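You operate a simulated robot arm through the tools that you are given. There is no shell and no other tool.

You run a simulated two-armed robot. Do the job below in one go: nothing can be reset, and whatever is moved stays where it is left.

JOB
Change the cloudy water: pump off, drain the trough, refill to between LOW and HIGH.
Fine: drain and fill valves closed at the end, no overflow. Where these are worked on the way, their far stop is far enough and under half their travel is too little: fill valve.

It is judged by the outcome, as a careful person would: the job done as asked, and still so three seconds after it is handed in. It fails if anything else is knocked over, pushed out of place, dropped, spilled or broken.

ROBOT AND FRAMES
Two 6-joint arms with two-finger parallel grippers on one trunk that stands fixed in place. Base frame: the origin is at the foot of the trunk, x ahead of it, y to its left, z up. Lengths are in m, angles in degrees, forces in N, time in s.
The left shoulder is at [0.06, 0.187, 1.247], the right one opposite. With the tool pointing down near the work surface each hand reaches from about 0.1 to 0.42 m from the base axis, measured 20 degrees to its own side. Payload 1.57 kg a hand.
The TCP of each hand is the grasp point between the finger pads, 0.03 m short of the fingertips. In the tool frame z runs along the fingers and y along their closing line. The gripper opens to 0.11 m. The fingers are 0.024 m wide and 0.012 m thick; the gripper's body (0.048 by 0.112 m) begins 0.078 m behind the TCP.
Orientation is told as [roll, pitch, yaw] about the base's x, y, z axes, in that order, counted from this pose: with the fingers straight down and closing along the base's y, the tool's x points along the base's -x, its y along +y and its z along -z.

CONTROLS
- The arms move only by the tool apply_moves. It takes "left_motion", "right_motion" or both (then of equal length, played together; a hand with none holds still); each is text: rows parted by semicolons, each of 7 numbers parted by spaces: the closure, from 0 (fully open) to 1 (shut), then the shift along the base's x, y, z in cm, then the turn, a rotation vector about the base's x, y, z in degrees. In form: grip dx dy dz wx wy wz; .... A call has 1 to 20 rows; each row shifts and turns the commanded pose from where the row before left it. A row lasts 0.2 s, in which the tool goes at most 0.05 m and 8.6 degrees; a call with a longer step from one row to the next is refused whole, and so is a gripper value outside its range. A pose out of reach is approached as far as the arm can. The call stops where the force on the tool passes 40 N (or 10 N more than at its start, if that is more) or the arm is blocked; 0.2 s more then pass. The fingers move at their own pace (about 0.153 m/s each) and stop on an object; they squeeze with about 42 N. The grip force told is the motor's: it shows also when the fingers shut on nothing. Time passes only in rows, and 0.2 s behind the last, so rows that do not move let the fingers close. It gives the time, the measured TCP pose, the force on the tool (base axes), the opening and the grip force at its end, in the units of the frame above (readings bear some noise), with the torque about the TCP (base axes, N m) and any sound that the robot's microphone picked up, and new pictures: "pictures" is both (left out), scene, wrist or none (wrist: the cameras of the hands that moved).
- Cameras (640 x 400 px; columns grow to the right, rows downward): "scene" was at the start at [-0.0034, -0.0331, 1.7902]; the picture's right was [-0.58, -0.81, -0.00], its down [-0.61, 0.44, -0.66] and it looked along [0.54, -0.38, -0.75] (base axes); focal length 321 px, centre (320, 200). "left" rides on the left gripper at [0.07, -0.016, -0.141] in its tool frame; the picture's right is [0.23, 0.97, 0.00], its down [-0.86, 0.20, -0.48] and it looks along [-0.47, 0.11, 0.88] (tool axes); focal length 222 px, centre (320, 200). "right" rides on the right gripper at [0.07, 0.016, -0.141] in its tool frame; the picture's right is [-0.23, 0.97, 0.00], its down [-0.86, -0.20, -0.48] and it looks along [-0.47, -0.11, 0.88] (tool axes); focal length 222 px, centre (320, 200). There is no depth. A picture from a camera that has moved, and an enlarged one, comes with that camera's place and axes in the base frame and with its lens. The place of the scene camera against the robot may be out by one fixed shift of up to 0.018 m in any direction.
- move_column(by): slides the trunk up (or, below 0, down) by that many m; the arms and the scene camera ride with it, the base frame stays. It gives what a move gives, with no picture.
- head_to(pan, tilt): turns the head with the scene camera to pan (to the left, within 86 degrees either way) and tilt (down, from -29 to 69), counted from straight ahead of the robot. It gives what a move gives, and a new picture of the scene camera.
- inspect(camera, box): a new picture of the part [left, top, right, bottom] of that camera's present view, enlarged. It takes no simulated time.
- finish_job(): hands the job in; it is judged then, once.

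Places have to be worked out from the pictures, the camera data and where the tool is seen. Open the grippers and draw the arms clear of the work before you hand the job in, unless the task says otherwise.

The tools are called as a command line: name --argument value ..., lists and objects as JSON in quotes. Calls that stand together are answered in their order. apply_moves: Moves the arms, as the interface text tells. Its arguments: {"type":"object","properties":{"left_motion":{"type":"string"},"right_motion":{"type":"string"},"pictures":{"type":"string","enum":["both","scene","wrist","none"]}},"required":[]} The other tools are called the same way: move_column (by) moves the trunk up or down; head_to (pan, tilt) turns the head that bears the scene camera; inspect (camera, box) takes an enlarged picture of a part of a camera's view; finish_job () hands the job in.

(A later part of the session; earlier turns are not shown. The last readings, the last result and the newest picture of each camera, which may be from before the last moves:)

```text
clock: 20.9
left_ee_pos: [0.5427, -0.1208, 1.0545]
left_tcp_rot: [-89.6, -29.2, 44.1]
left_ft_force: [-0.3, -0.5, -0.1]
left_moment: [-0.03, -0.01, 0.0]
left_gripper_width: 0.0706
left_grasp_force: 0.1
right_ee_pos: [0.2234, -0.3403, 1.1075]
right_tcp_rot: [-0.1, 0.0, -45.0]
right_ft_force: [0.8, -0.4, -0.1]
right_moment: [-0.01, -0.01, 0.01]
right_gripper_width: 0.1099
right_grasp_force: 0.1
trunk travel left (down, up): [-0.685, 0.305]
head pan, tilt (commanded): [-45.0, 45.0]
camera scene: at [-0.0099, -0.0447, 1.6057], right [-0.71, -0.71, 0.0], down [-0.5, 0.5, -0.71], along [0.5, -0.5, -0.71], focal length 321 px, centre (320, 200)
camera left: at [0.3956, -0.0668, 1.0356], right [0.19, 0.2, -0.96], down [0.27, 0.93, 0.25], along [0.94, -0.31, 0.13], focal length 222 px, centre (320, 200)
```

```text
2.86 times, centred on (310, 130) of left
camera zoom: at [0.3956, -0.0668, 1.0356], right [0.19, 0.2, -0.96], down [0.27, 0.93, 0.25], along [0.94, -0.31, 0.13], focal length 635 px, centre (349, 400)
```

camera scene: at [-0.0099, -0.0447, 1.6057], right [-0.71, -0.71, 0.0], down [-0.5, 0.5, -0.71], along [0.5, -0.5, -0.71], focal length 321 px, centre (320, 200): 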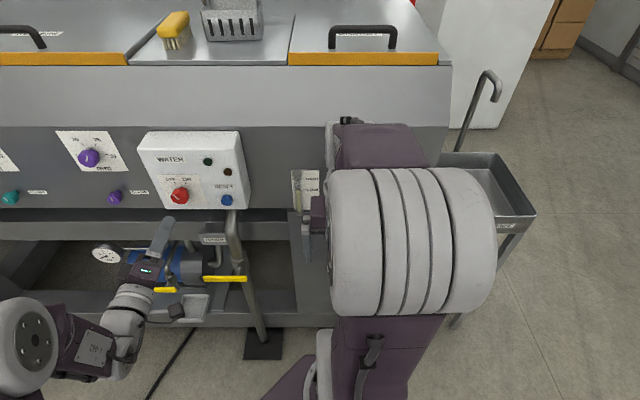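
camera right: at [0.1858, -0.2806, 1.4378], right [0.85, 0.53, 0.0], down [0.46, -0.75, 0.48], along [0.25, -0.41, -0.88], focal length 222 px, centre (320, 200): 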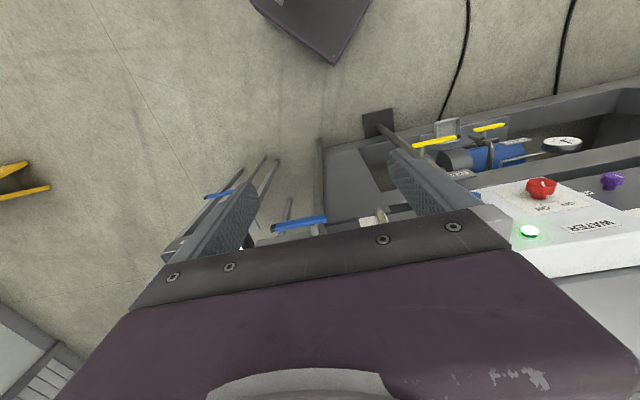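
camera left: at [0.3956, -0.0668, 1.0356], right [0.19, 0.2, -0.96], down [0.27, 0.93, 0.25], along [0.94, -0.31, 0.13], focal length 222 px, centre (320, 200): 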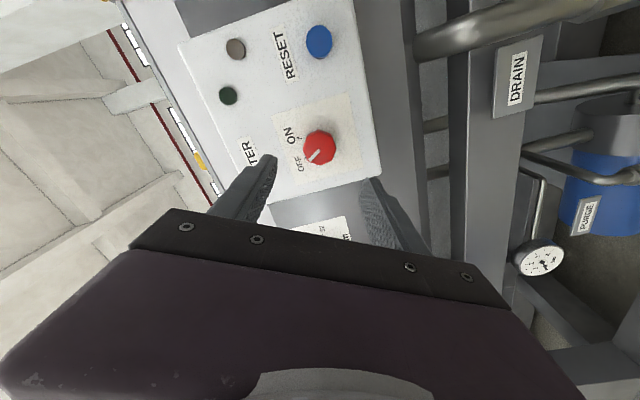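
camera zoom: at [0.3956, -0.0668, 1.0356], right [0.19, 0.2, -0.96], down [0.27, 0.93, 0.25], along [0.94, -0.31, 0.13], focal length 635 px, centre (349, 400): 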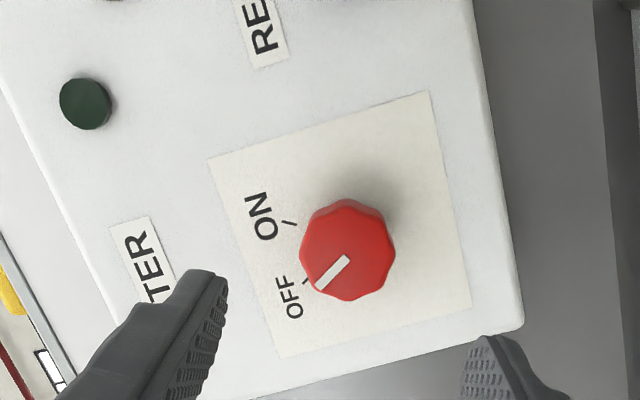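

The pump is off: the pointer lines up with the OFF tick and the lamp is dark. Next I'll lower the trunk towards drain-valve height with the left hand held clear in front, then look at the valve closely.

move_column --by -0.25

head_to --pan -40 --tilt 45

inspect --camera "left" --box '[0, 0, 640, 400]'

inspect --camera "left" --box '[200, 40, 420, 180]'

```text
clock: 23.5
left_ee_pos: [0.5443, -0.1215, 0.8029]
left_tcp_rot: [-89.5, -29.3, 44.1]
left_ft_force: [0.2, 0.5, 0.3]
left_moment: [0.01, 0.02, 0.0]
left_gripper_width: 0.0705
left_grasp_force: 0.1
right_ee_pos: [0.2235, -0.3405, 0.8577]
right_tcp_rot: [0.0, 0.1, -45.0]
right_ft_force: [-0.4, -0.1, 0.7]
right_moment: [0.0, 0.02, -0.01]
right_gripper_width: 0.11
right_grasp_force: 0.0
trunk travel left (down, up): [-0.435, 0.555]
head pan, tilt (commanded): [-45.0, 45.0]
```

```text
clock: 24.2
left_ee_pos: [0.5431, -0.1208, 0.8044]
left_tcp_rot: [-89.5, -29.3, 44.1]
left_ft_force: [0.8, 0.2, -0.1]
left_moment: [-0.03, 0.0, 0.01]
left_gripper_width: 0.0702
left_grasp_force: 0.0
right_ee_pos: [0.2229, -0.3414, 0.8578]
right_tcp_rot: [0.0, 0.0, -45.0]
right_ft_force: [0.6, -0.3, -0.6]
right_moment: [-0.02, -0.02, 0.01]
right_gripper_width: 0.1101
right_grasp_force: 0.1
trunk travel left (down, up): [-0.435, 0.555]
head pan, tilt (commanded): [-40.0, 45.0]
camera scene: at [-0.0046, -0.0401, 1.3557], right [-0.64, -0.77, 0.0], down [-0.54, 0.45, -0.71], along [0.54, -0.45, -0.71], focal length 321 px, centre (320, 200)
```

scene: 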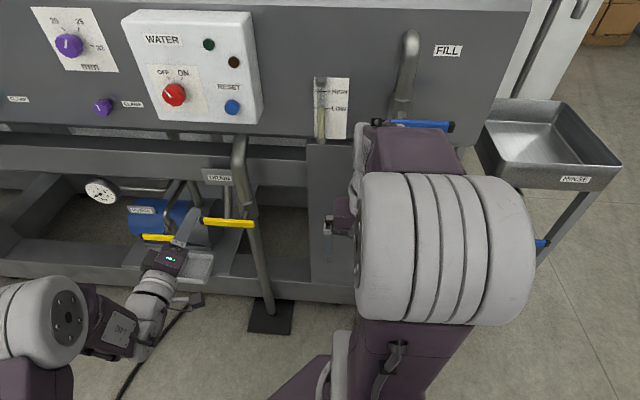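

```text
1.00 times, centred on (320, 200) of left (not enlarged: the box is as wide or as high as the picture)
camera zoom: at [0.3961, -0.0674, 0.7853], right [0.19, 0.2, -0.96], down [0.27, 0.93, 0.25], along [0.94, -0.31, 0.13], focal length 222 px, centre (320, 200)
```

zoom: 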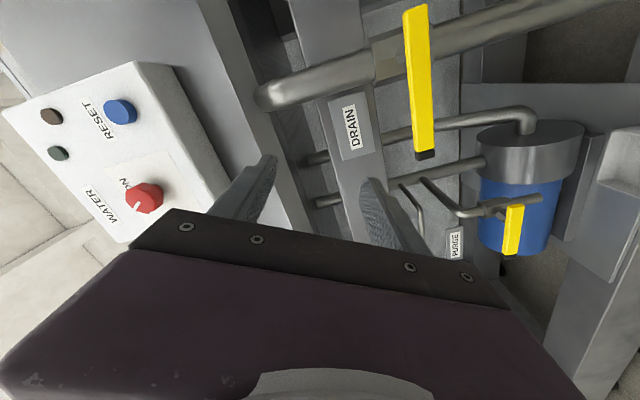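

```text
2.86 times, centred on (310, 110) of left
camera zoom: at [0.3961, -0.0674, 0.7853], right [0.19, 0.2, -0.96], down [0.27, 0.93, 0.25], along [0.94, -0.31, 0.13], focal length 635 px, centre (349, 457)
```

zoom: 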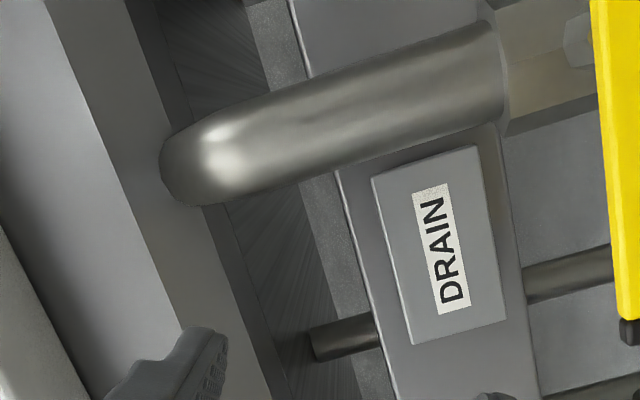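

The drain lever is horizontal and points left, with its free end near u≈-0.33 and z≈0.69 and its pivot near u≈-0.20. I'll roll the hand 30° more so the fingers will sit above and below the lever, then lower the trunk to lever height.

apply_moves --left_motion "0.5 0 0 0 -5.3 5.3 0; 0.5 0 0 0 -5.3 5.3 0; 0.5 0 0 0 -5.3 5.3 0; 0.5 0 0 0 -5.3 5.3 0" --pictures "none"

move_column --by -0.115

head_to --pan -35 --tilt 40

inspect --camera "left" --box '[0, 0, 640, 400]'

inspect --camera "scene" --box '[100, 80, 300, 205]'

```text
clock: 25.2
left_ee_pos: [0.5435, -0.1208, 0.8031]
left_tcp_rot: [-90.0, 0.9, 44.1]
left_ft_force: [-0.5, -0.1, -0.5]
left_moment: [0.0, 0.04, 0.02]
left_gripper_width: 0.055
left_grasp_force: 0.0
right_ee_pos: [0.2233, -0.341, 0.8559]
right_tcp_rot: [0.0, 0.0, -45.1]
right_ft_force: [0.6, 0.4, 0.0]
right_moment: [-0.04, -0.02, -0.01]
right_gripper_width: 0.11
right_grasp_force: 0.1
trunk travel left (down, up): [-0.435, 0.555]
head pan, tilt (commanded): [-40.0, 45.0]
```

```text
clock: 26.6
left_ee_pos: [0.5428, -0.1213, 0.6898]
left_tcp_rot: [-90.0, 0.6, 44.3]
left_ft_force: [-0.3, 0.1, 0.1]
left_moment: [0.0, -0.02, 0.0]
left_gripper_width: 0.0552
left_grasp_force: 0.0
right_ee_pos: [0.2233, -0.3401, 0.7419]
right_tcp_rot: [0.0, 0.0, -45.0]
right_ft_force: [-0.7, -0.1, -0.2]
right_moment: [0.02, 0.01, 0.02]
right_gripper_width: 0.1101
right_grasp_force: 0.1
trunk travel left (down, up): [-0.32, 0.67]
head pan, tilt (commanded): [-40.0, 45.0]
```

```text
clock: 27.3
left_ee_pos: [0.5432, -0.1208, 0.6886]
left_tcp_rot: [-90.0, 0.7, 44.2]
left_ft_force: [0.3, -0.1, 0.2]
left_moment: [0.01, 0.01, 0.01]
left_gripper_width: 0.055
left_grasp_force: 0.1
right_ee_pos: [0.2234, -0.3405, 0.7411]
right_tcp_rot: [0.0, 0.0, -45.1]
right_ft_force: [-0.8, 0.0, -0.1]
right_moment: [-0.01, -0.03, 0.02]
right_gripper_width: 0.1099
right_grasp_force: 0.0
trunk travel left (down, up): [-0.32, 0.67]
head pan, tilt (commanded): [-35.0, 40.0]
camera scene: at [0.0027, -0.0366, 1.2479], right [-0.57, -0.82, 0.0], down [-0.53, 0.37, -0.77], along [0.63, -0.44, -0.64], focal length 321 px, centre (320, 200)
```

scene: 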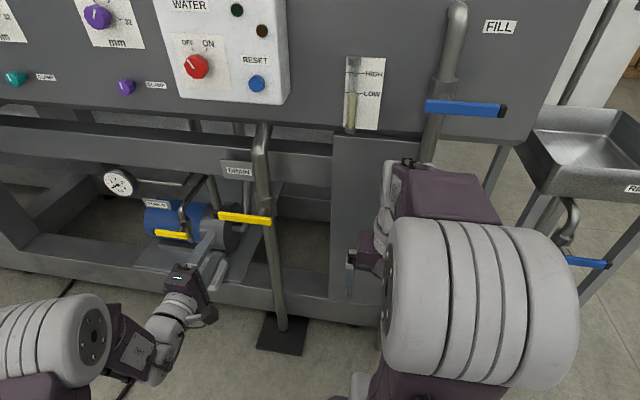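

```text
1.00 times, centred on (320, 200) of left (not enlarged: the box is as wide or as high as the picture)
camera zoom: at [0.3957, -0.0676, 0.7064], right [-0.17, -0.17, -0.97], down [0.28, 0.94, -0.21], along [0.95, -0.31, -0.11], focal length 222 px, centre (320, 200)
```

zoom: 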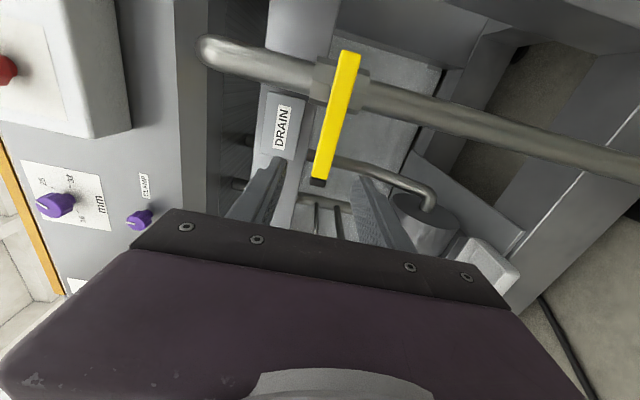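

```text
3.20 times, centred on (200, 142) of scene
camera zoom: at [0.0027, -0.0366, 1.2479], right [-0.57, -0.82, 0.0], down [-0.53, 0.37, -0.77], along [0.63, -0.44, -0.64], focal length 1028 px, centre (704, 384)
```

zoom: 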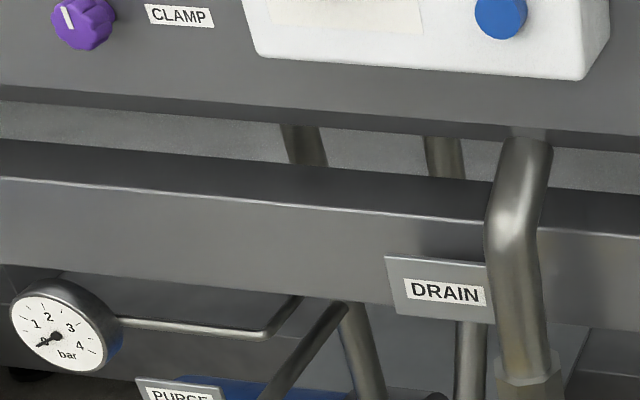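

Triangulating puts the lever at d≈0.59, z≈0.684, from u≈-0.20 (pivot about -0.215) to u≈-0.34. I'll look closely at the valve body to judge the stand-off from the pipe.

inspect --camera "left" --box '[270, 20, 430, 200]'

inspect --camera "scene" --box '[190, 160, 320, 260]'

inspect --camera "scene" --box '[330, 40, 530, 170]'

```text
2.22 times, centred on (350, 110) of left
camera zoom: at [0.3957, -0.0676, 0.7064], right [-0.17, -0.17, -0.97], down [0.28, 0.94, -0.21], along [0.95, -0.31, -0.11], focal length 494 px, centre (253, 400)
```

zoom: 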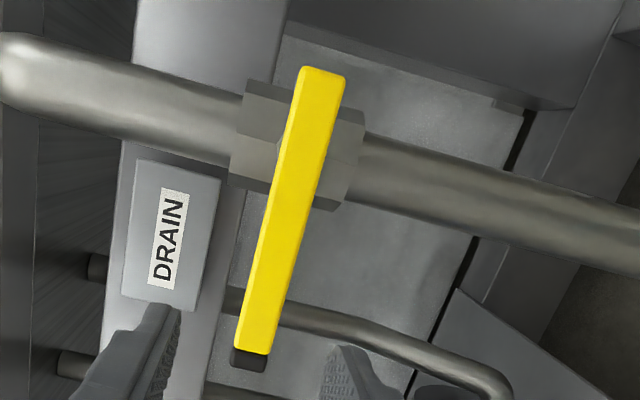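

```text
4.00 times, centred on (255, 210) of scene
camera zoom: at [0.0027, -0.0366, 1.2479], right [-0.57, -0.82, 0.0], down [-0.53, 0.37, -0.77], along [0.63, -0.44, -0.64], focal length 1285 px, centre (580, 160)
```

zoom: 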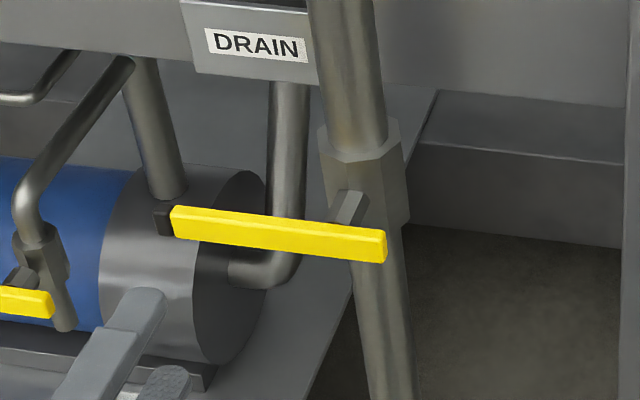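

```text
3.08 times, centred on (430, 105) of scene
camera zoom: at [0.0027, -0.0366, 1.2479], right [-0.57, -0.82, 0.0], down [-0.53, 0.37, -0.77], along [0.63, -0.44, -0.64], focal length 989 px, centre (-18, 492)
```

zoom: 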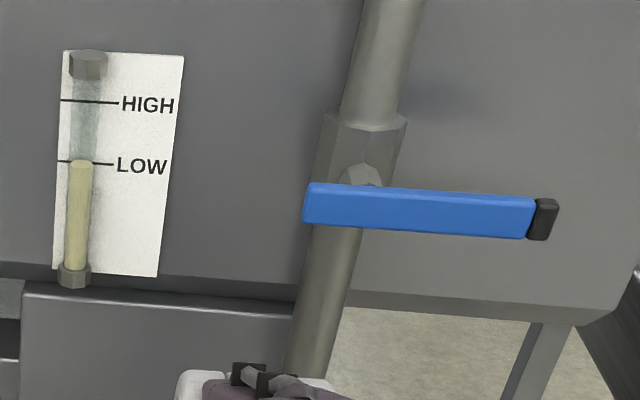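

The gauge reads exactly LOW at present, and the levers stand off well in front of their pipes. I'll slide the fingers over and under the drain lever near its free end.

apply_moves --left_motion "0.5 1.69 -1.31 -0.09 0 0 0; 0.5 1.69 -1.31 -0.09 0 0 0; 0.5 1.69 -1.31 -0.09 0 0 0; 0.5 1.69 -1.31 -0.09 0 0 0; 0.5 1.69 -1.31 -0.09 0 0 0" --pictures "both"

inspect --camera "scene" --box '[160, 150, 320, 260]'

```text
clock: 28.5
left_ee_pos: [0.6288, -0.1869, 0.6847]
left_tcp_rot: [-90.0, 0.7, 44.2]
left_ft_force: [0.1, 0.0, 0.8]
left_moment: [-0.04, -0.04, -0.01]
left_gripper_width: 0.0551
left_grasp_force: 0.1
right_ee_pos: [0.2248, -0.3412, 0.7404]
right_tcp_rot: [0.0, 0.0, -45.0]
right_ft_force: [-0.7, -0.7, -0.1]
right_moment: [0.01, 0.01, 0.01]
right_gripper_width: 0.1099
right_grasp_force: 0.0
trunk travel left (down, up): [-0.32, 0.67]
head pan, tilt (commanded): [-35.0, 40.0]
camera scene: at [0.0029, -0.0366, 1.2479], right [-0.57, -0.82, 0.0], down [-0.53, 0.37, -0.77], along [0.63, -0.44, -0.64], focal length 321 px, centre (320, 200)
camera left: at [0.4807, -0.1343, 0.702], right [-0.17, -0.17, -0.97], down [0.28, 0.94, -0.21], along [0.95, -0.31, -0.12], focal length 222 px, centre (320, 200)
```

scene: 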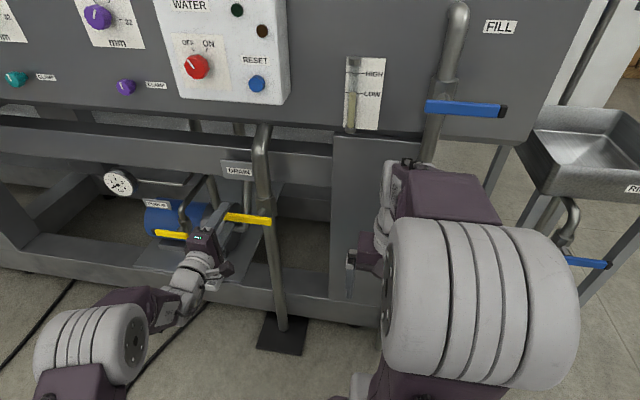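
left: 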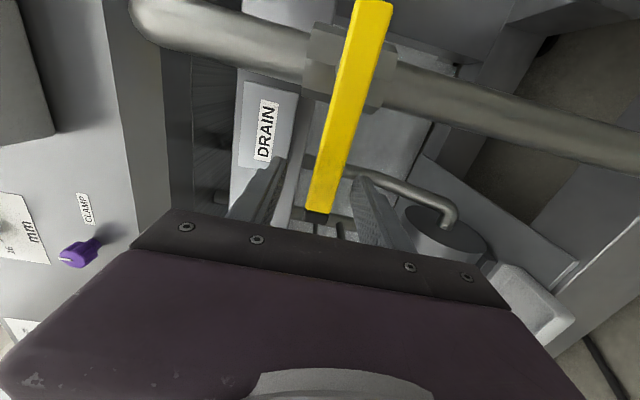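

```text
3.64 times, centred on (240, 205) of scene
camera zoom: at [0.0029, -0.0366, 1.2479], right [-0.57, -0.82, 0.0], down [-0.53, 0.37, -0.77], along [0.63, -0.44, -0.64], focal length 1168 px, centre (611, 182)
```

zoom: 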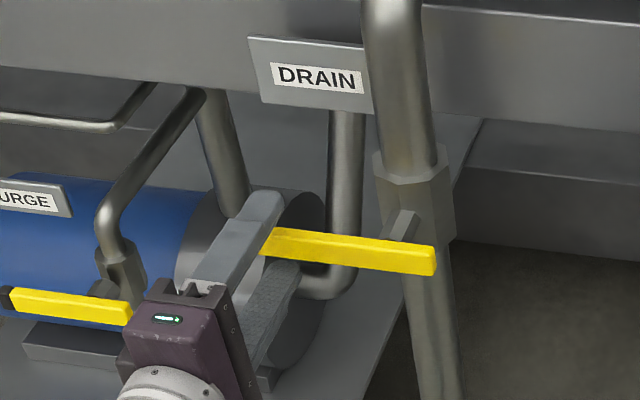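

The fingers straddle the lever. I'll go 1 cm deeper and narrow the gap to about 3 cm, then nudge downward a little to find which way the valve turns.

apply_moves --left_motion "0.73 0.7 -0.7 -0.2 0 0 0; 0.73 0 0 0 0 0 0; 0.73 0 0 -0.85 -3.5 3.5 0; 0.73 0 0 -0.85 -3.5 3.5 0; 0.73 0 0 0 0 0 0" --pictures "both"

inspect --camera "scene" --box '[160, 150, 320, 260]'

```text
clock: 29.7
left_ee_pos: [0.6345, -0.1938, 0.671]
left_tcp_rot: [-90.8, 10.6, 44.0]
left_ft_force: [-0.5, -7.3, 19.2]
left_moment: [0.24, -0.34, -0.13]
left_gripper_width: 0.0456
left_grasp_force: 8.9
right_ee_pos: [0.2223, -0.3411, 0.7427]
right_tcp_rot: [0.1, 0.0, -45.0]
right_ft_force: [-0.8, -0.1, -1.2]
right_moment: [-0.02, 0.02, -0.01]
right_gripper_width: 0.1098
right_grasp_force: 0.0
trunk travel left (down, up): [-0.32, 0.67]
head pan, tilt (commanded): [-35.0, 40.0]
camera scene: at [-0.0004, -0.0368, 1.2482], right [-0.57, -0.82, 0.0], down [-0.52, 0.37, -0.77], along [0.63, -0.44, -0.64], focal length 321 px, centre (320, 200)
camera left: at [0.4885, -0.1379, 0.6975], right [-0.28, -0.29, -0.92], down [0.25, 0.9, -0.36], along [0.93, -0.33, -0.18], focal length 222 px, centre (320, 200)
```

scene: 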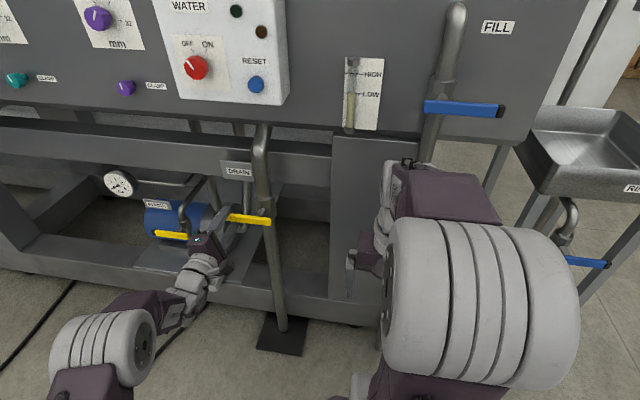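
left: 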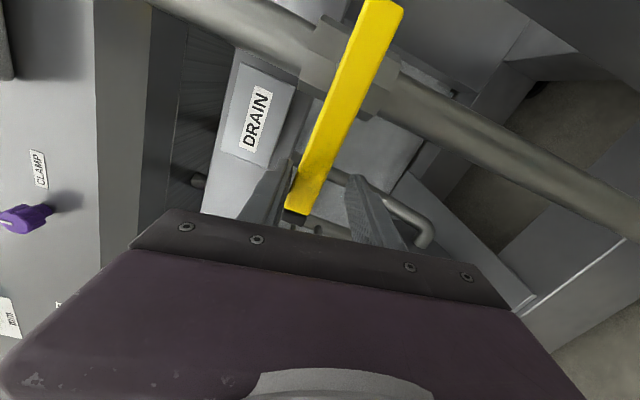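

```text
3.64 times, centred on (240, 205) of scene
camera zoom: at [-0.0004, -0.0368, 1.2482], right [-0.57, -0.82, 0.0], down [-0.52, 0.37, -0.77], along [0.63, -0.44, -0.64], focal length 1168 px, centre (611, 182)
```

zoom: 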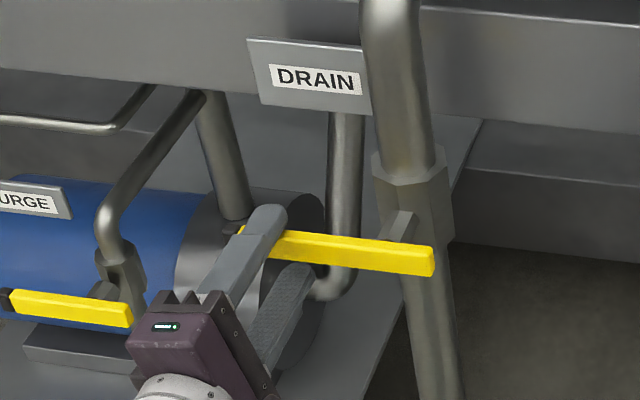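

Pushing down met a firm stop: +19 N on the tool and the lever didn't move. The valve must open upward, so I'll undo that nudge and try upward.

apply_moves --left_motion "0.73 0 0 0.85 3.5 -3.5 0; 0.73 0 0 0.85 3.5 -3.5 0; 0.73 0 0 0 0 0 0; 0.73 0 0 0.85 3.5 -3.5 0; 0.73 0 0 0.85 3.5 -3.5 0; 0.73 0 0 0 0 0 0" --pictures "both"

inspect --camera "scene" --box '[160, 150, 320, 260]'

```text
clock: 31.1
left_ee_pos: [0.6347, -0.1934, 0.6985]
left_tcp_rot: [-89.8, -9.2, 44.2]
left_ft_force: [-0.5, -0.4, -1.4]
left_moment: [0.05, 0.01, 0.0]
left_gripper_width: 0.0318
left_grasp_force: 1.1
right_ee_pos: [0.2244, -0.3403, 0.7413]
right_tcp_rot: [0.1, 0.1, -45.0]
right_ft_force: [-0.1, 0.0, -0.2]
right_moment: [-0.01, -0.01, -0.01]
right_gripper_width: 0.1099
right_grasp_force: 0.0
trunk travel left (down, up): [-0.32, 0.67]
head pan, tilt (commanded): [-35.0, 40.0]
camera scene: at [0.003, -0.0365, 1.2479], right [-0.57, -0.82, 0.0], down [-0.53, 0.37, -0.77], along [0.63, -0.44, -0.64], focal length 321 px, centre (320, 200)
camera left: at [0.4849, -0.1416, 0.7045], right [-0.05, -0.05, -1.0], down [0.29, 0.95, -0.06], along [0.95, -0.3, -0.04], focal length 222 px, centre (320, 200)
```

scene: 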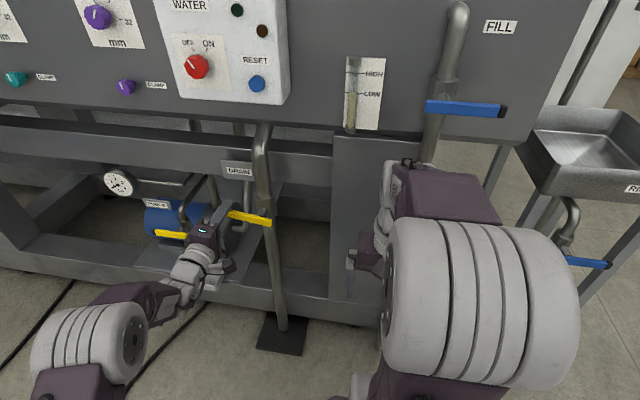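
left: 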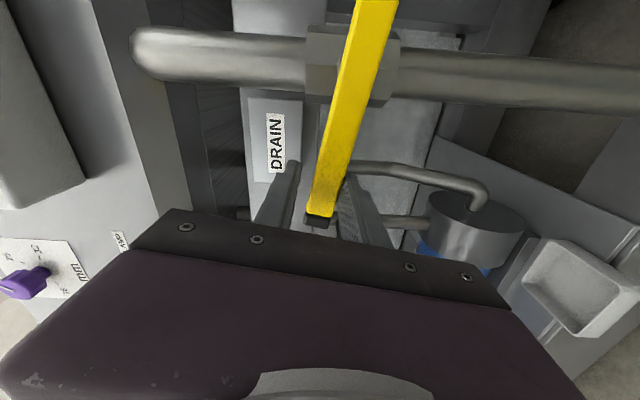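

```text
3.64 times, centred on (240, 205) of scene
camera zoom: at [0.003, -0.0365, 1.2479], right [-0.57, -0.82, 0.0], down [-0.53, 0.37, -0.77], along [0.63, -0.44, -0.64], focal length 1168 px, centre (611, 182)
```

zoom: 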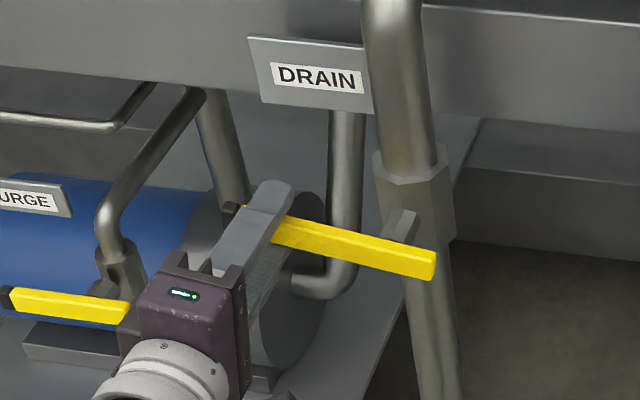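

The lever follows upward freely, so that is the opening direction. I'll carry it along the arc about its pivot, half the travel first.

apply_moves --left_motion "0.73 -0.23 -0.23 1.33 5.66 -5.66 0; 0.73 -0.36 -0.36 1.27 5.66 -5.66 0; 0.73 -0.49 -0.49 1.18 5.66 -5.66 0; 0.73 -0.59 -0.59 1.08 5.66 -5.66 0; 0.73 -0.69 -0.69 0.95 5.66 -5.66 0" --pictures "both"

```text
clock: 32.3
left_ee_pos: [0.6121, -0.218, 0.7593]
left_tcp_rot: [-89.1, -49.3, 44.0]
left_ft_force: [0.6, 1.2, -0.8]
left_moment: [0.0, -0.02, -0.01]
left_gripper_width: 0.0311
left_grasp_force: 1.2
right_ee_pos: [0.2232, -0.3398, 0.7415]
right_tcp_rot: [0.0, 0.0, -45.0]
right_ft_force: [0.7, 0.6, -1.1]
right_moment: [-0.01, -0.01, 0.02]
right_gripper_width: 0.1101
right_grasp_force: 0.0
trunk travel left (down, up): [-0.32, 0.67]
head pan, tilt (commanded): [-35.0, 40.0]
camera scene: at [0.0029, -0.0367, 1.248], right [-0.57, -0.82, 0.0], down [-0.53, 0.37, -0.77], along [0.63, -0.44, -0.64], focal length 321 px, centre (320, 200)
camera left: at [0.4716, -0.1566, 0.7187], right [0.42, 0.42, -0.81], down [0.17, 0.83, 0.52], along [0.89, -0.36, 0.27], focal length 222 px, centre (320, 200)
```

scene: 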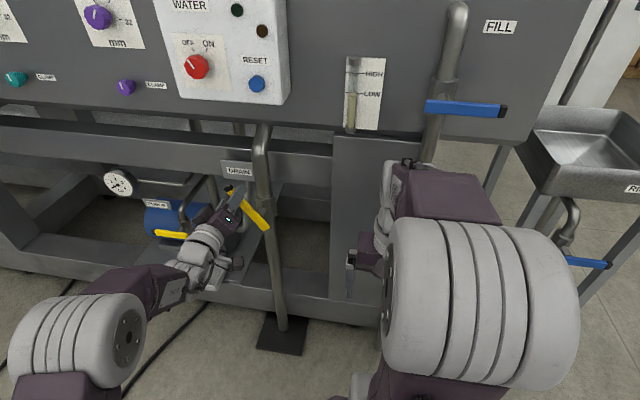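
left: 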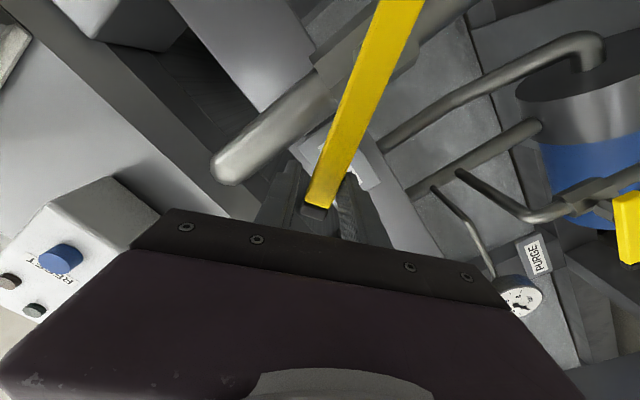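

The lever is about halfway and the forces are low. I'll continue the arc to vertical.

apply_moves --left_motion "0.73 -0.78 -0.78 0.8 5.66 -5.66 0; 0.73 -0.85 -0.85 0.64 5.66 -5.66 0; 0.73 -0.91 -0.91 0.47 5.66 -5.66 0; 0.73 -0.95 -0.95 0.28 5.66 -5.66 0; 0.73 -0.96 -0.96 0.1 5.66 -5.66 0; 0.73 0 0 0 0 0 0" --pictures "both"

inspect --camera "scene" --box '[160, 120, 320, 260]'

inspect --camera "scene" --box '[320, 40, 420, 140]'

```text
clock: 33.7
left_ee_pos: [0.5954, -0.2383, 0.7886]
left_tcp_rot: [-36.5, -88.9, -9.2]
left_ft_force: [0.1, 1.4, 0.4]
left_moment: [-0.03, 0.0, 0.02]
left_gripper_width: 0.0304
left_grasp_force: 0.8
left hand out of reach, approached as far as the arm can: row 3, 4, 5
right_ee_pos: [0.2242, -0.3413, 0.7413]
right_tcp_rot: [0.0, 0.0, -45.0]
right_ft_force: [0.1, -0.2, 0.6]
right_moment: [-0.02, -0.01, -0.01]
right_gripper_width: 0.11
right_grasp_force: 0.0
trunk travel left (down, up): [-0.32, 0.67]
head pan, tilt (commanded): [-35.0, 40.0]
camera scene: at [0.0028, -0.0365, 1.2479], right [-0.57, -0.82, 0.0], down [-0.53, 0.37, -0.77], along [0.63, -0.44, -0.64], focal length 321 px, centre (320, 200)
camera left: at [0.4852, -0.1474, 0.7214], right [0.69, 0.68, -0.24], down [-0.17, 0.48, 0.86], along [0.7, -0.55, 0.45], focal length 222 px, centre (320, 200)
```

scene: 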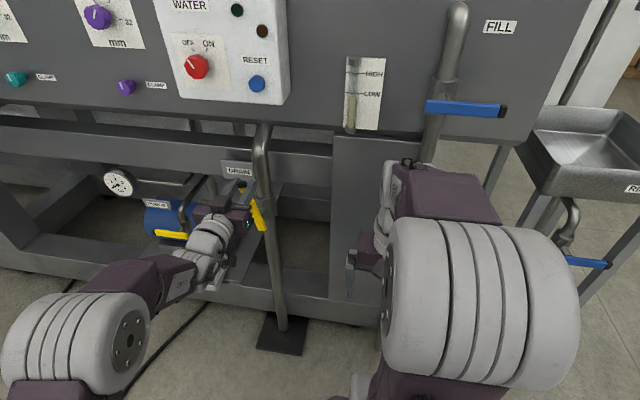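
left: 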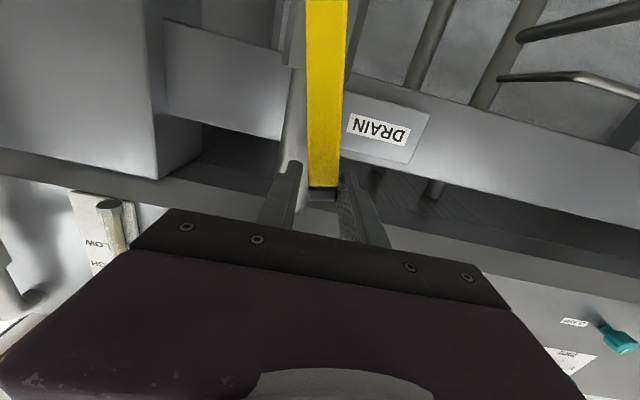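

```text
2.86 times, centred on (240, 190) of scene
camera zoom: at [0.0028, -0.0365, 1.2479], right [-0.57, -0.82, 0.0], down [-0.53, 0.37, -0.77], along [0.63, -0.44, -0.64], focal length 918 px, centre (549, 229)
```

zoom: 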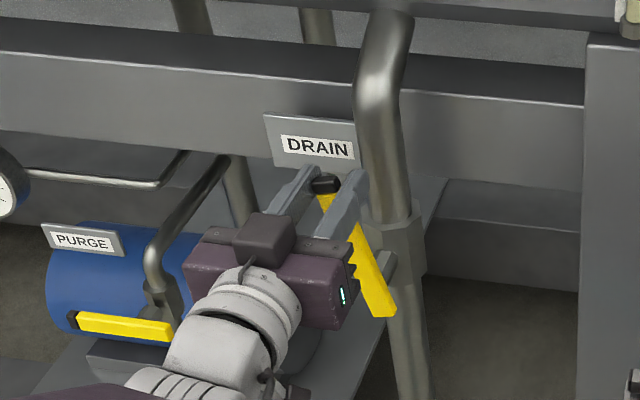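

```text
4.00 times, centred on (370, 90) of scene
camera zoom: at [0.0028, -0.0365, 1.2479], right [-0.57, -0.82, 0.0], down [-0.53, 0.37, -0.77], along [0.63, -0.44, -0.64], focal length 1285 px, centre (120, 640)
```

zoom: 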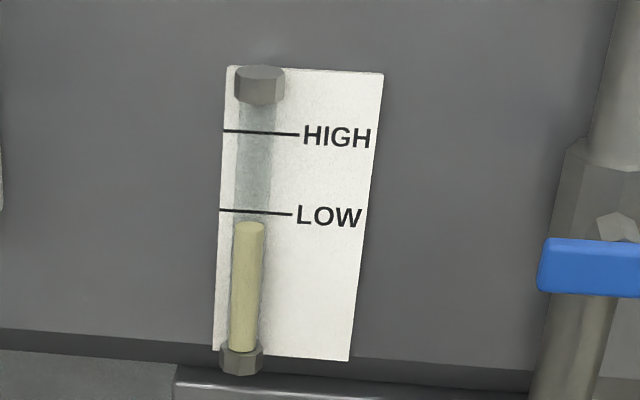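

The lever is at about 70° and the gauge is already falling below LOW, so the drain is open. I'll keep the hand on the lever and wait while watching the gauge.

apply_moves --left_motion "0.73 0 0 0 0 0 0; 0.73 0 0 0 0 0 0; 0.73 0 0 0 0 0 0; 0.73 0 0 0 0 0 0; 0.73 0 0 0 0 0 0; 0.73 0 0 0 0 0 0; 0.73 0 0 0 0 0 0; 0.73 0 0 0 0 0 0; 0.73 0 0 0 0 0 0; 0.73 0 0 0 0 0 0; 0.73 0 0 0 0 0 0; 0.73 0 0 0 0 0 0; 0.73 0 0 0 0 0 0; 0.73 0 0 0 0 0 0; 0.73 0 0 0 0 0 0" --pictures "scene"

inspect --camera "scene" --box '[320, 40, 420, 140]'

```text
clock: 36.9
left_ee_pos: [0.5965, -0.2391, 0.7887]
left_tcp_rot: [-40.4, -88.9, -5.3]
left_ft_force: [0.7, 0.3, 0.0]
left_moment: [0.0, -0.01, 0.0]
left_gripper_width: 0.03
left_grasp_force: 0.0
right_ee_pos: [0.2232, -0.3397, 0.7403]
right_tcp_rot: [0.0, 0.0, -45.0]
right_ft_force: [-0.3, 0.5, 0.4]
right_moment: [-0.01, 0.02, -0.01]
right_gripper_width: 0.11
right_grasp_force: 0.0
trunk travel left (down, up): [-0.32, 0.67]
head pan, tilt (commanded): [-35.0, 40.0]
camera scene: at [0.0027, -0.0365, 1.2479], right [-0.57, -0.82, 0.0], down [-0.53, 0.37, -0.77], along [0.63, -0.44, -0.64], focal length 321 px, centre (320, 200)
```

scene: 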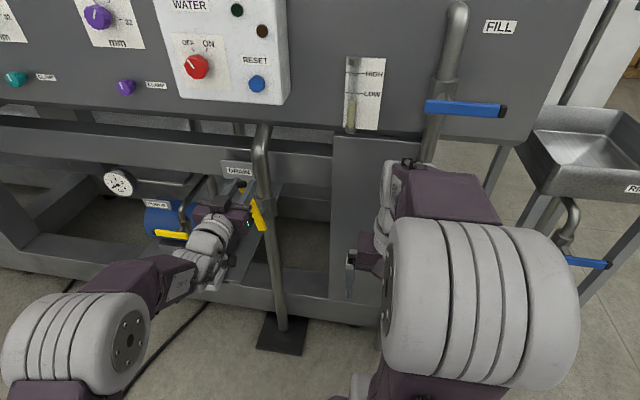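

```text
4.00 times, centred on (370, 90) of scene
camera zoom: at [0.0027, -0.0365, 1.2479], right [-0.57, -0.82, 0.0], down [-0.53, 0.37, -0.77], along [0.63, -0.44, -0.64], focal length 1285 px, centre (120, 640)
```

zoom: 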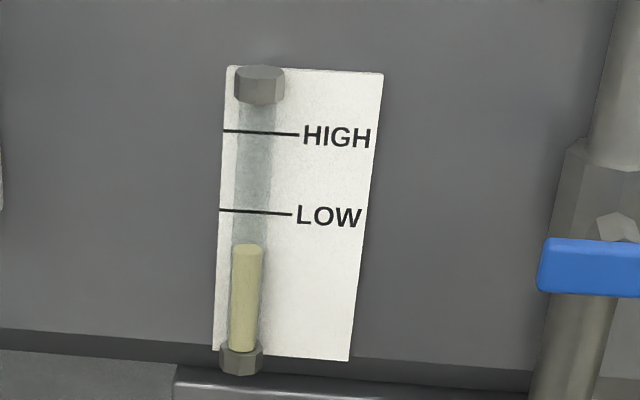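

The level is falling steadily and needs about 15 s more. While it drains I'll use the time to bring the right hand's tool up from pointing down, staying clear of the counter, to learn its reach.

apply_moves --right_motion "0 -0.5 -1 1 -5.6 -5.6 0; 0 -0.5 -1 1 -5.6 -5.6 0; 0 -0.5 -1 1 -5.6 -5.6 0; 0 -0.5 -1 1 -5.6 -5.6 0; 0 -0.5 -1 1 -5.6 -5.6 0; 0 0 0 0 0 0 0" --pictures "both"

inspect --camera "scene" --box '[320, 40, 420, 140]'

```text
clock: 38.3
left_ee_pos: [0.5955, -0.2379, 0.7873]
left_tcp_rot: [-40.4, -88.7, -5.6]
left_ft_force: [-0.6, -0.2, -0.3]
left_moment: [0.0, 0.02, 0.01]
left_gripper_width: 0.0298
left_grasp_force: 0.1
right_ee_pos: [0.2369, -0.4478, 0.7634]
right_tcp_rot: [0.1, -39.0, -45.0]
right_ft_force: [0.2, 0.6, 0.5]
right_moment: [-0.01, 0.03, -0.03]
right_gripper_width: 0.1098
right_grasp_force: 0.1
right hand out of reach, approached as far as the arm can: row 2, 3, 4, 5
trunk travel left (down, up): [-0.32, 0.67]
head pan, tilt (commanded): [-35.0, 40.0]
camera scene: at [0.0027, -0.0366, 1.2479], right [-0.57, -0.82, 0.0], down [-0.53, 0.37, -0.77], along [0.63, -0.44, -0.64], focal length 321 px, centre (320, 200)
camera right: at [0.1461, -0.3349, 0.8288], right [0.81, 0.57, 0.14], down [0.11, -0.4, 0.91], along [0.57, -0.72, -0.39], focal length 222 px, centre (320, 200)
```

scene: 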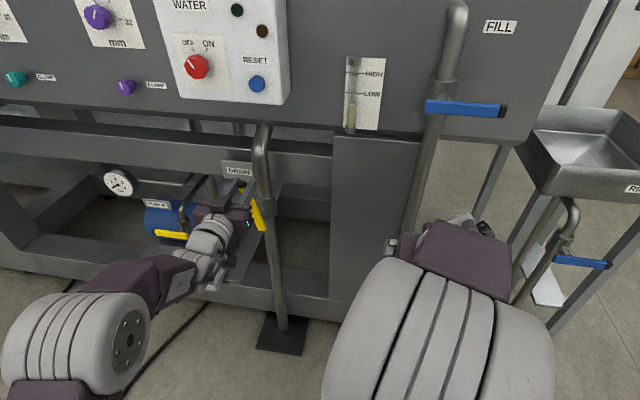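
right: 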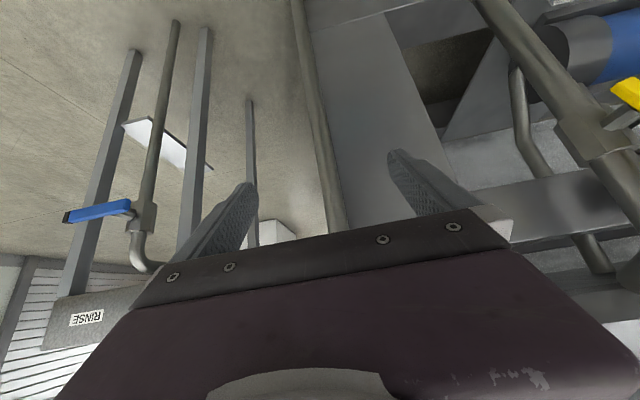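

```text
4.00 times, centred on (370, 90) of scene
camera zoom: at [0.0027, -0.0366, 1.2479], right [-0.57, -0.82, 0.0], down [-0.53, 0.37, -0.77], along [0.63, -0.44, -0.64], focal length 1285 px, centre (120, 640)
```

zoom: 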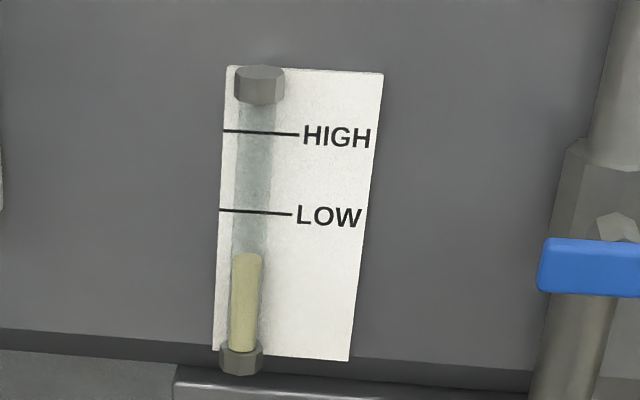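

The gauge keeps falling at about 7 px/s in the enlarged view. I'll wait with everything held still.

apply_moves --left_motion "0.73 0 0 0 0 0 0; 0.73 0 0 0 0 0 0; 0.73 0 0 0 0 0 0; 0.73 0 0 0 0 0 0; 0.73 0 0 0 0 0 0; 0.73 0 0 0 0 0 0; 0.73 0 0 0 0 0 0; 0.73 0 0 0 0 0 0; 0.73 0 0 0 0 0 0; 0.73 0 0 0 0 0 0; 0.73 0 0 0 0 0 0; 0.73 0 0 0 0 0 0; 0.73 0 0 0 0 0 0; 0.73 0 0 0 0 0 0; 0.73 0 0 0 0 0 0; 0.73 0 0 0 0 0 0; 0.73 0 0 0 0 0 0; 0.73 0 0 0 0 0 0; 0.73 0 0 0 0 0 0; 0.73 0 0 0 0 0 0" --pictures "none"

apply_moves --left_motion "0.73 0 0 0 0 0 0; 0.73 0 0 0 0 0 0; 0.73 0 0 0 0 0 0; 0.73 0 0 0 0 0 0; 0.73 0 0 0 0 0 0; 0.73 0 0 0 0 0 0; 0.73 0 0 0 0 0 0; 0.73 0 0 0 0 0 0; 0.73 0 0 0 0 0 0; 0.73 0 0 0 0 0 0; 0.73 0 0 0 0 0 0; 0.73 0 0 0 0 0 0; 0.73 0 0 0 0 0 0; 0.73 0 0 0 0 0 0; 0.73 0 0 0 0 0 0; 0.73 0 0 0 0 0 0; 0.73 0 0 0 0 0 0; 0.73 0 0 0 0 0 0; 0.73 0 0 0 0 0 0; 0.73 0 0 0 0 0 0" --pictures "none"

inspect --camera "scene" --box '[320, 40, 420, 140]'

```text
clock: 42.5
left_ee_pos: [0.5958, -0.2384, 0.7881]
left_tcp_rot: [-40.4, -88.8, -5.3]
left_ft_force: [-0.8, -0.3, 0.9]
left_moment: [0.03, 0.01, 0.01]
left_gripper_width: 0.0298
left_grasp_force: 0.1
right_ee_pos: [0.2369, -0.4469, 0.7639]
right_tcp_rot: [0.2, -39.1, -44.9]
right_ft_force: [-0.4, 0.3, -0.2]
right_moment: [-0.01, 0.02, -0.01]
right_gripper_width: 0.11
right_grasp_force: 0.1
trunk travel left (down, up): [-0.32, 0.67]
head pan, tilt (commanded): [-35.0, 40.0]
```

```text
clock: 46.7
left_ee_pos: [0.5967, -0.2379, 0.7883]
left_tcp_rot: [-40.4, -88.8, -5.4]
left_ft_force: [0.5, 0.2, -0.3]
left_moment: [-0.02, -0.03, 0.0]
left_gripper_width: 0.0297
left_grasp_force: 0.1
right_ee_pos: [0.2383, -0.4472, 0.7623]
right_tcp_rot: [0.3, -39.0, -44.8]
right_ft_force: [-0.6, 0.4, 0.5]
right_moment: [0.0, 0.02, 0.0]
right_gripper_width: 0.11
right_grasp_force: 0.1
trunk travel left (down, up): [-0.32, 0.67]
head pan, tilt (commanded): [-35.0, 40.0]
```

```text
4.00 times, centred on (370, 90) of scene
camera zoom: at [0.0027, -0.0366, 1.2479], right [-0.57, -0.82, 0.0], down [-0.53, 0.37, -0.77], along [0.63, -0.44, -0.64], focal length 1285 px, centre (120, 640)
```

zoom: 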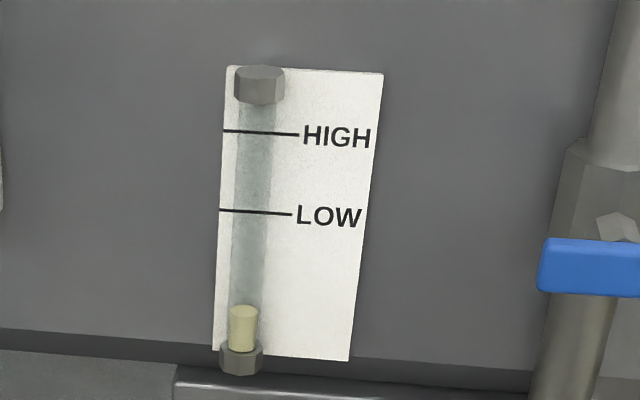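

About 40 px of cloudy water remain in the tube. I'll wait two more calls and check again.

apply_moves --left_motion "0.73 0 0 0 0 0 0; 0.73 0 0 0 0 0 0; 0.73 0 0 0 0 0 0; 0.73 0 0 0 0 0 0; 0.73 0 0 0 0 0 0; 0.73 0 0 0 0 0 0; 0.73 0 0 0 0 0 0; 0.73 0 0 0 0 0 0; 0.73 0 0 0 0 0 0; 0.73 0 0 0 0 0 0; 0.73 0 0 0 0 0 0; 0.73 0 0 0 0 0 0; 0.73 0 0 0 0 0 0; 0.73 0 0 0 0 0 0; 0.73 0 0 0 0 0 0; 0.73 0 0 0 0 0 0; 0.73 0 0 0 0 0 0; 0.73 0 0 0 0 0 0; 0.73 0 0 0 0 0 0; 0.73 0 0 0 0 0 0" --pictures "none"

apply_moves --left_motion "0.73 0 0 0 0 0 0; 0.73 0 0 0 0 0 0; 0.73 0 0 0 0 0 0; 0.73 0 0 0 0 0 0; 0.73 0 0 0 0 0 0; 0.73 0 0 0 0 0 0; 0.73 0 0 0 0 0 0; 0.73 0 0 0 0 0 0; 0.73 0 0 0 0 0 0; 0.73 0 0 0 0 0 0; 0.73 0 0 0 0 0 0; 0.73 0 0 0 0 0 0; 0.73 0 0 0 0 0 0; 0.73 0 0 0 0 0 0; 0.73 0 0 0 0 0 0; 0.73 0 0 0 0 0 0; 0.73 0 0 0 0 0 0; 0.73 0 0 0 0 0 0; 0.73 0 0 0 0 0 0; 0.73 0 0 0 0 0 0" --pictures "none"

inspect --camera "scene" --box '[320, 40, 420, 140]'

```text
clock: 50.9
left_ee_pos: [0.5975, -0.2373, 0.7877]
left_tcp_rot: [-40.4, -88.9, -5.4]
left_ft_force: [-0.5, 0.5, 0.0]
left_moment: [0.0, -0.01, 0.03]
left_gripper_width: 0.0298
left_grasp_force: 0.0
right_ee_pos: [0.2375, -0.4473, 0.7625]
right_tcp_rot: [0.2, -39.0, -44.9]
right_ft_force: [0.4, 0.7, 0.1]
right_moment: [0.02, -0.01, -0.02]
right_gripper_width: 0.1102
right_grasp_force: 0.0
trunk travel left (down, up): [-0.32, 0.67]
head pan, tilt (commanded): [-35.0, 40.0]
```

```text
clock: 55.1
left_ee_pos: [0.5969, -0.2382, 0.7881]
left_tcp_rot: [-40.3, -88.9, -5.4]
left_ft_force: [-0.1, 0.0, -0.5]
left_moment: [-0.01, 0.0, -0.02]
left_gripper_width: 0.0299
left_grasp_force: 0.0
right_ee_pos: [0.2385, -0.4462, 0.7624]
right_tcp_rot: [0.3, -39.0, -45.0]
right_ft_force: [0.3, -0.6, 0.8]
right_moment: [-0.02, 0.01, -0.03]
right_gripper_width: 0.1099
right_grasp_force: 0.0
trunk travel left (down, up): [-0.32, 0.67]
head pan, tilt (commanded): [-35.0, 40.0]
```

```text
4.00 times, centred on (370, 90) of scene
camera zoom: at [0.0027, -0.0365, 1.2479], right [-0.57, -0.82, 0.0], down [-0.53, 0.37, -0.77], along [0.63, -0.44, -0.64], focal length 1285 px, centre (120, 640)
```

zoom: 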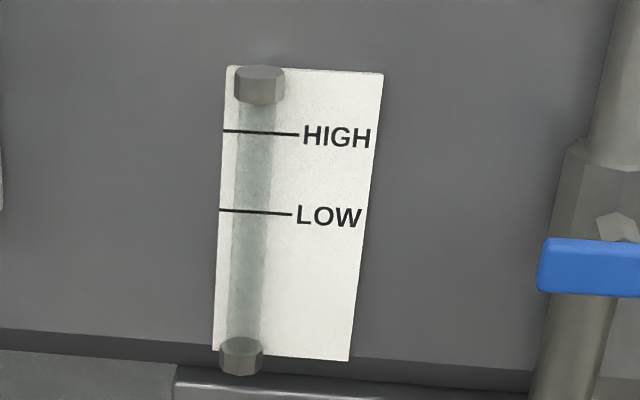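

The gauge tube is empty. I'll let it run about 8 s longer so that anything below the tube's foot drains too.

apply_moves --left_motion "0.73 0 0 0 0 0 0; 0.73 0 0 0 0 0 0; 0.73 0 0 0 0 0 0; 0.73 0 0 0 0 0 0; 0.73 0 0 0 0 0 0; 0.73 0 0 0 0 0 0; 0.73 0 0 0 0 0 0; 0.73 0 0 0 0 0 0; 0.73 0 0 0 0 0 0; 0.73 0 0 0 0 0 0; 0.73 0 0 0 0 0 0; 0.73 0 0 0 0 0 0; 0.73 0 0 0 0 0 0; 0.73 0 0 0 0 0 0; 0.73 0 0 0 0 0 0; 0.73 0 0 0 0 0 0; 0.73 0 0 0 0 0 0; 0.73 0 0 0 0 0 0; 0.73 0 0 0 0 0 0; 0.73 0 0 0 0 0 0" --pictures "none"

apply_moves --left_motion "0.73 0 0 0 0 0 0; 0.73 0 0 0 0 0 0; 0.73 0 0 0 0 0 0; 0.73 0 0 0 0 0 0; 0.73 0 0 0 0 0 0; 0.73 0 0 0 0 0 0; 0.73 0 0 0 0 0 0; 0.73 0 0 0 0 0 0; 0.73 0 0 0 0 0 0; 0.73 0 0 0 0 0 0; 0.73 0 0 0 0 0 0; 0.73 0 0 0 0 0 0; 0.73 0 0 0 0 0 0; 0.73 0 0 0 0 0 0; 0.73 0 0 0 0 0 0; 0.73 0 0 0 0 0 0; 0.73 0 0 0 0 0 0; 0.73 0 0 0 0 0 0; 0.73 0 0 0 0 0 0; 0.73 0 0 0 0 0 0" --pictures "both"

inspect --camera "scene" --box '[160, 120, 320, 260]'

```text
clock: 59.3
left_ee_pos: [0.5965, -0.2374, 0.7877]
left_tcp_rot: [-40.3, -88.8, -5.4]
left_ft_force: [0.6, 0.2, 0.4]
left_moment: [-0.02, 0.02, -0.01]
left_gripper_width: 0.0296
left_grasp_force: 0.1
right_ee_pos: [0.2367, -0.4469, 0.7623]
right_tcp_rot: [0.3, -39.0, -44.8]
right_ft_force: [-0.6, 0.3, 0.5]
right_moment: [0.02, -0.01, -0.02]
right_gripper_width: 0.1099
right_grasp_force: 0.0
trunk travel left (down, up): [-0.32, 0.67]
head pan, tilt (commanded): [-35.0, 40.0]
```

```text
clock: 63.5
left_ee_pos: [0.5962, -0.2389, 0.7884]
left_tcp_rot: [-40.4, -88.9, -5.4]
left_ft_force: [-0.1, 0.1, -0.6]
left_moment: [0.02, -0.02, 0.01]
left_gripper_width: 0.0297
left_grasp_force: 0.1
right_ee_pos: [0.2372, -0.4471, 0.7634]
right_tcp_rot: [0.2, -39.0, -44.9]
right_ft_force: [0.6, -0.1, 0.5]
right_moment: [-0.02, -0.01, -0.02]
right_gripper_width: 0.1099
right_grasp_force: 0.1
trunk travel left (down, up): [-0.32, 0.67]
head pan, tilt (commanded): [-35.0, 40.0]
camera scene: at [0.0027, -0.0366, 1.2479], right [-0.57, -0.82, 0.0], down [-0.53, 0.37, -0.77], along [0.63, -0.44, -0.64], focal length 321 px, centre (320, 200)
camera left: at [0.4851, -0.1474, 0.7213], right [0.69, 0.68, -0.24], down [-0.17, 0.48, 0.86], along [0.7, -0.55, 0.45], focal length 222 px, centre (320, 200)
```

scene: 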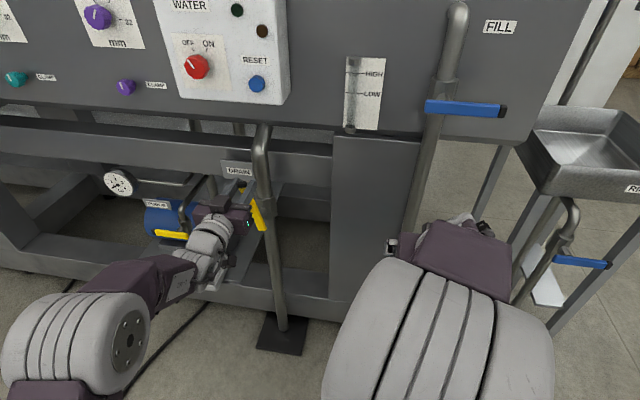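
left: 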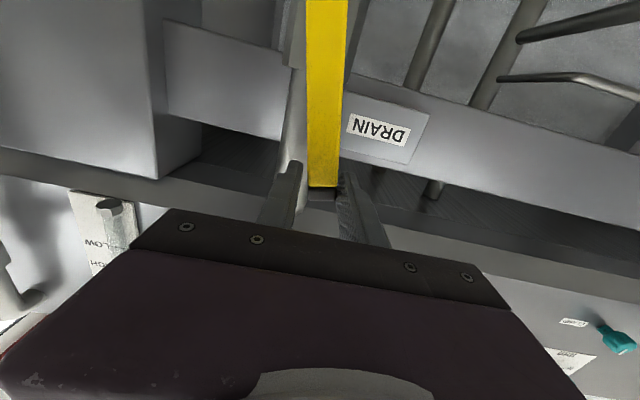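

```text
2.86 times, centred on (240, 190) of scene
camera zoom: at [0.0027, -0.0366, 1.2479], right [-0.57, -0.82, 0.0], down [-0.53, 0.37, -0.77], along [0.63, -0.44, -0.64], focal length 918 px, centre (549, 229)
```

zoom: 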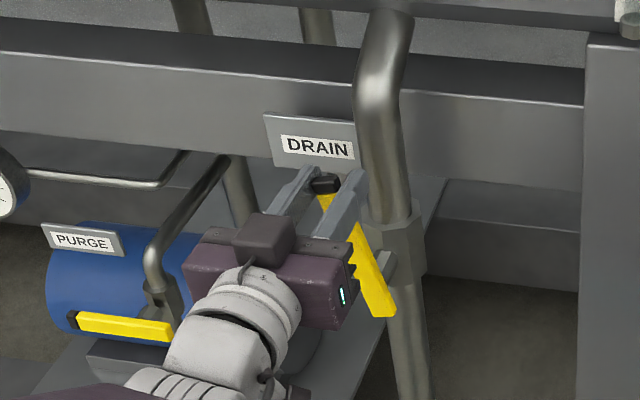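

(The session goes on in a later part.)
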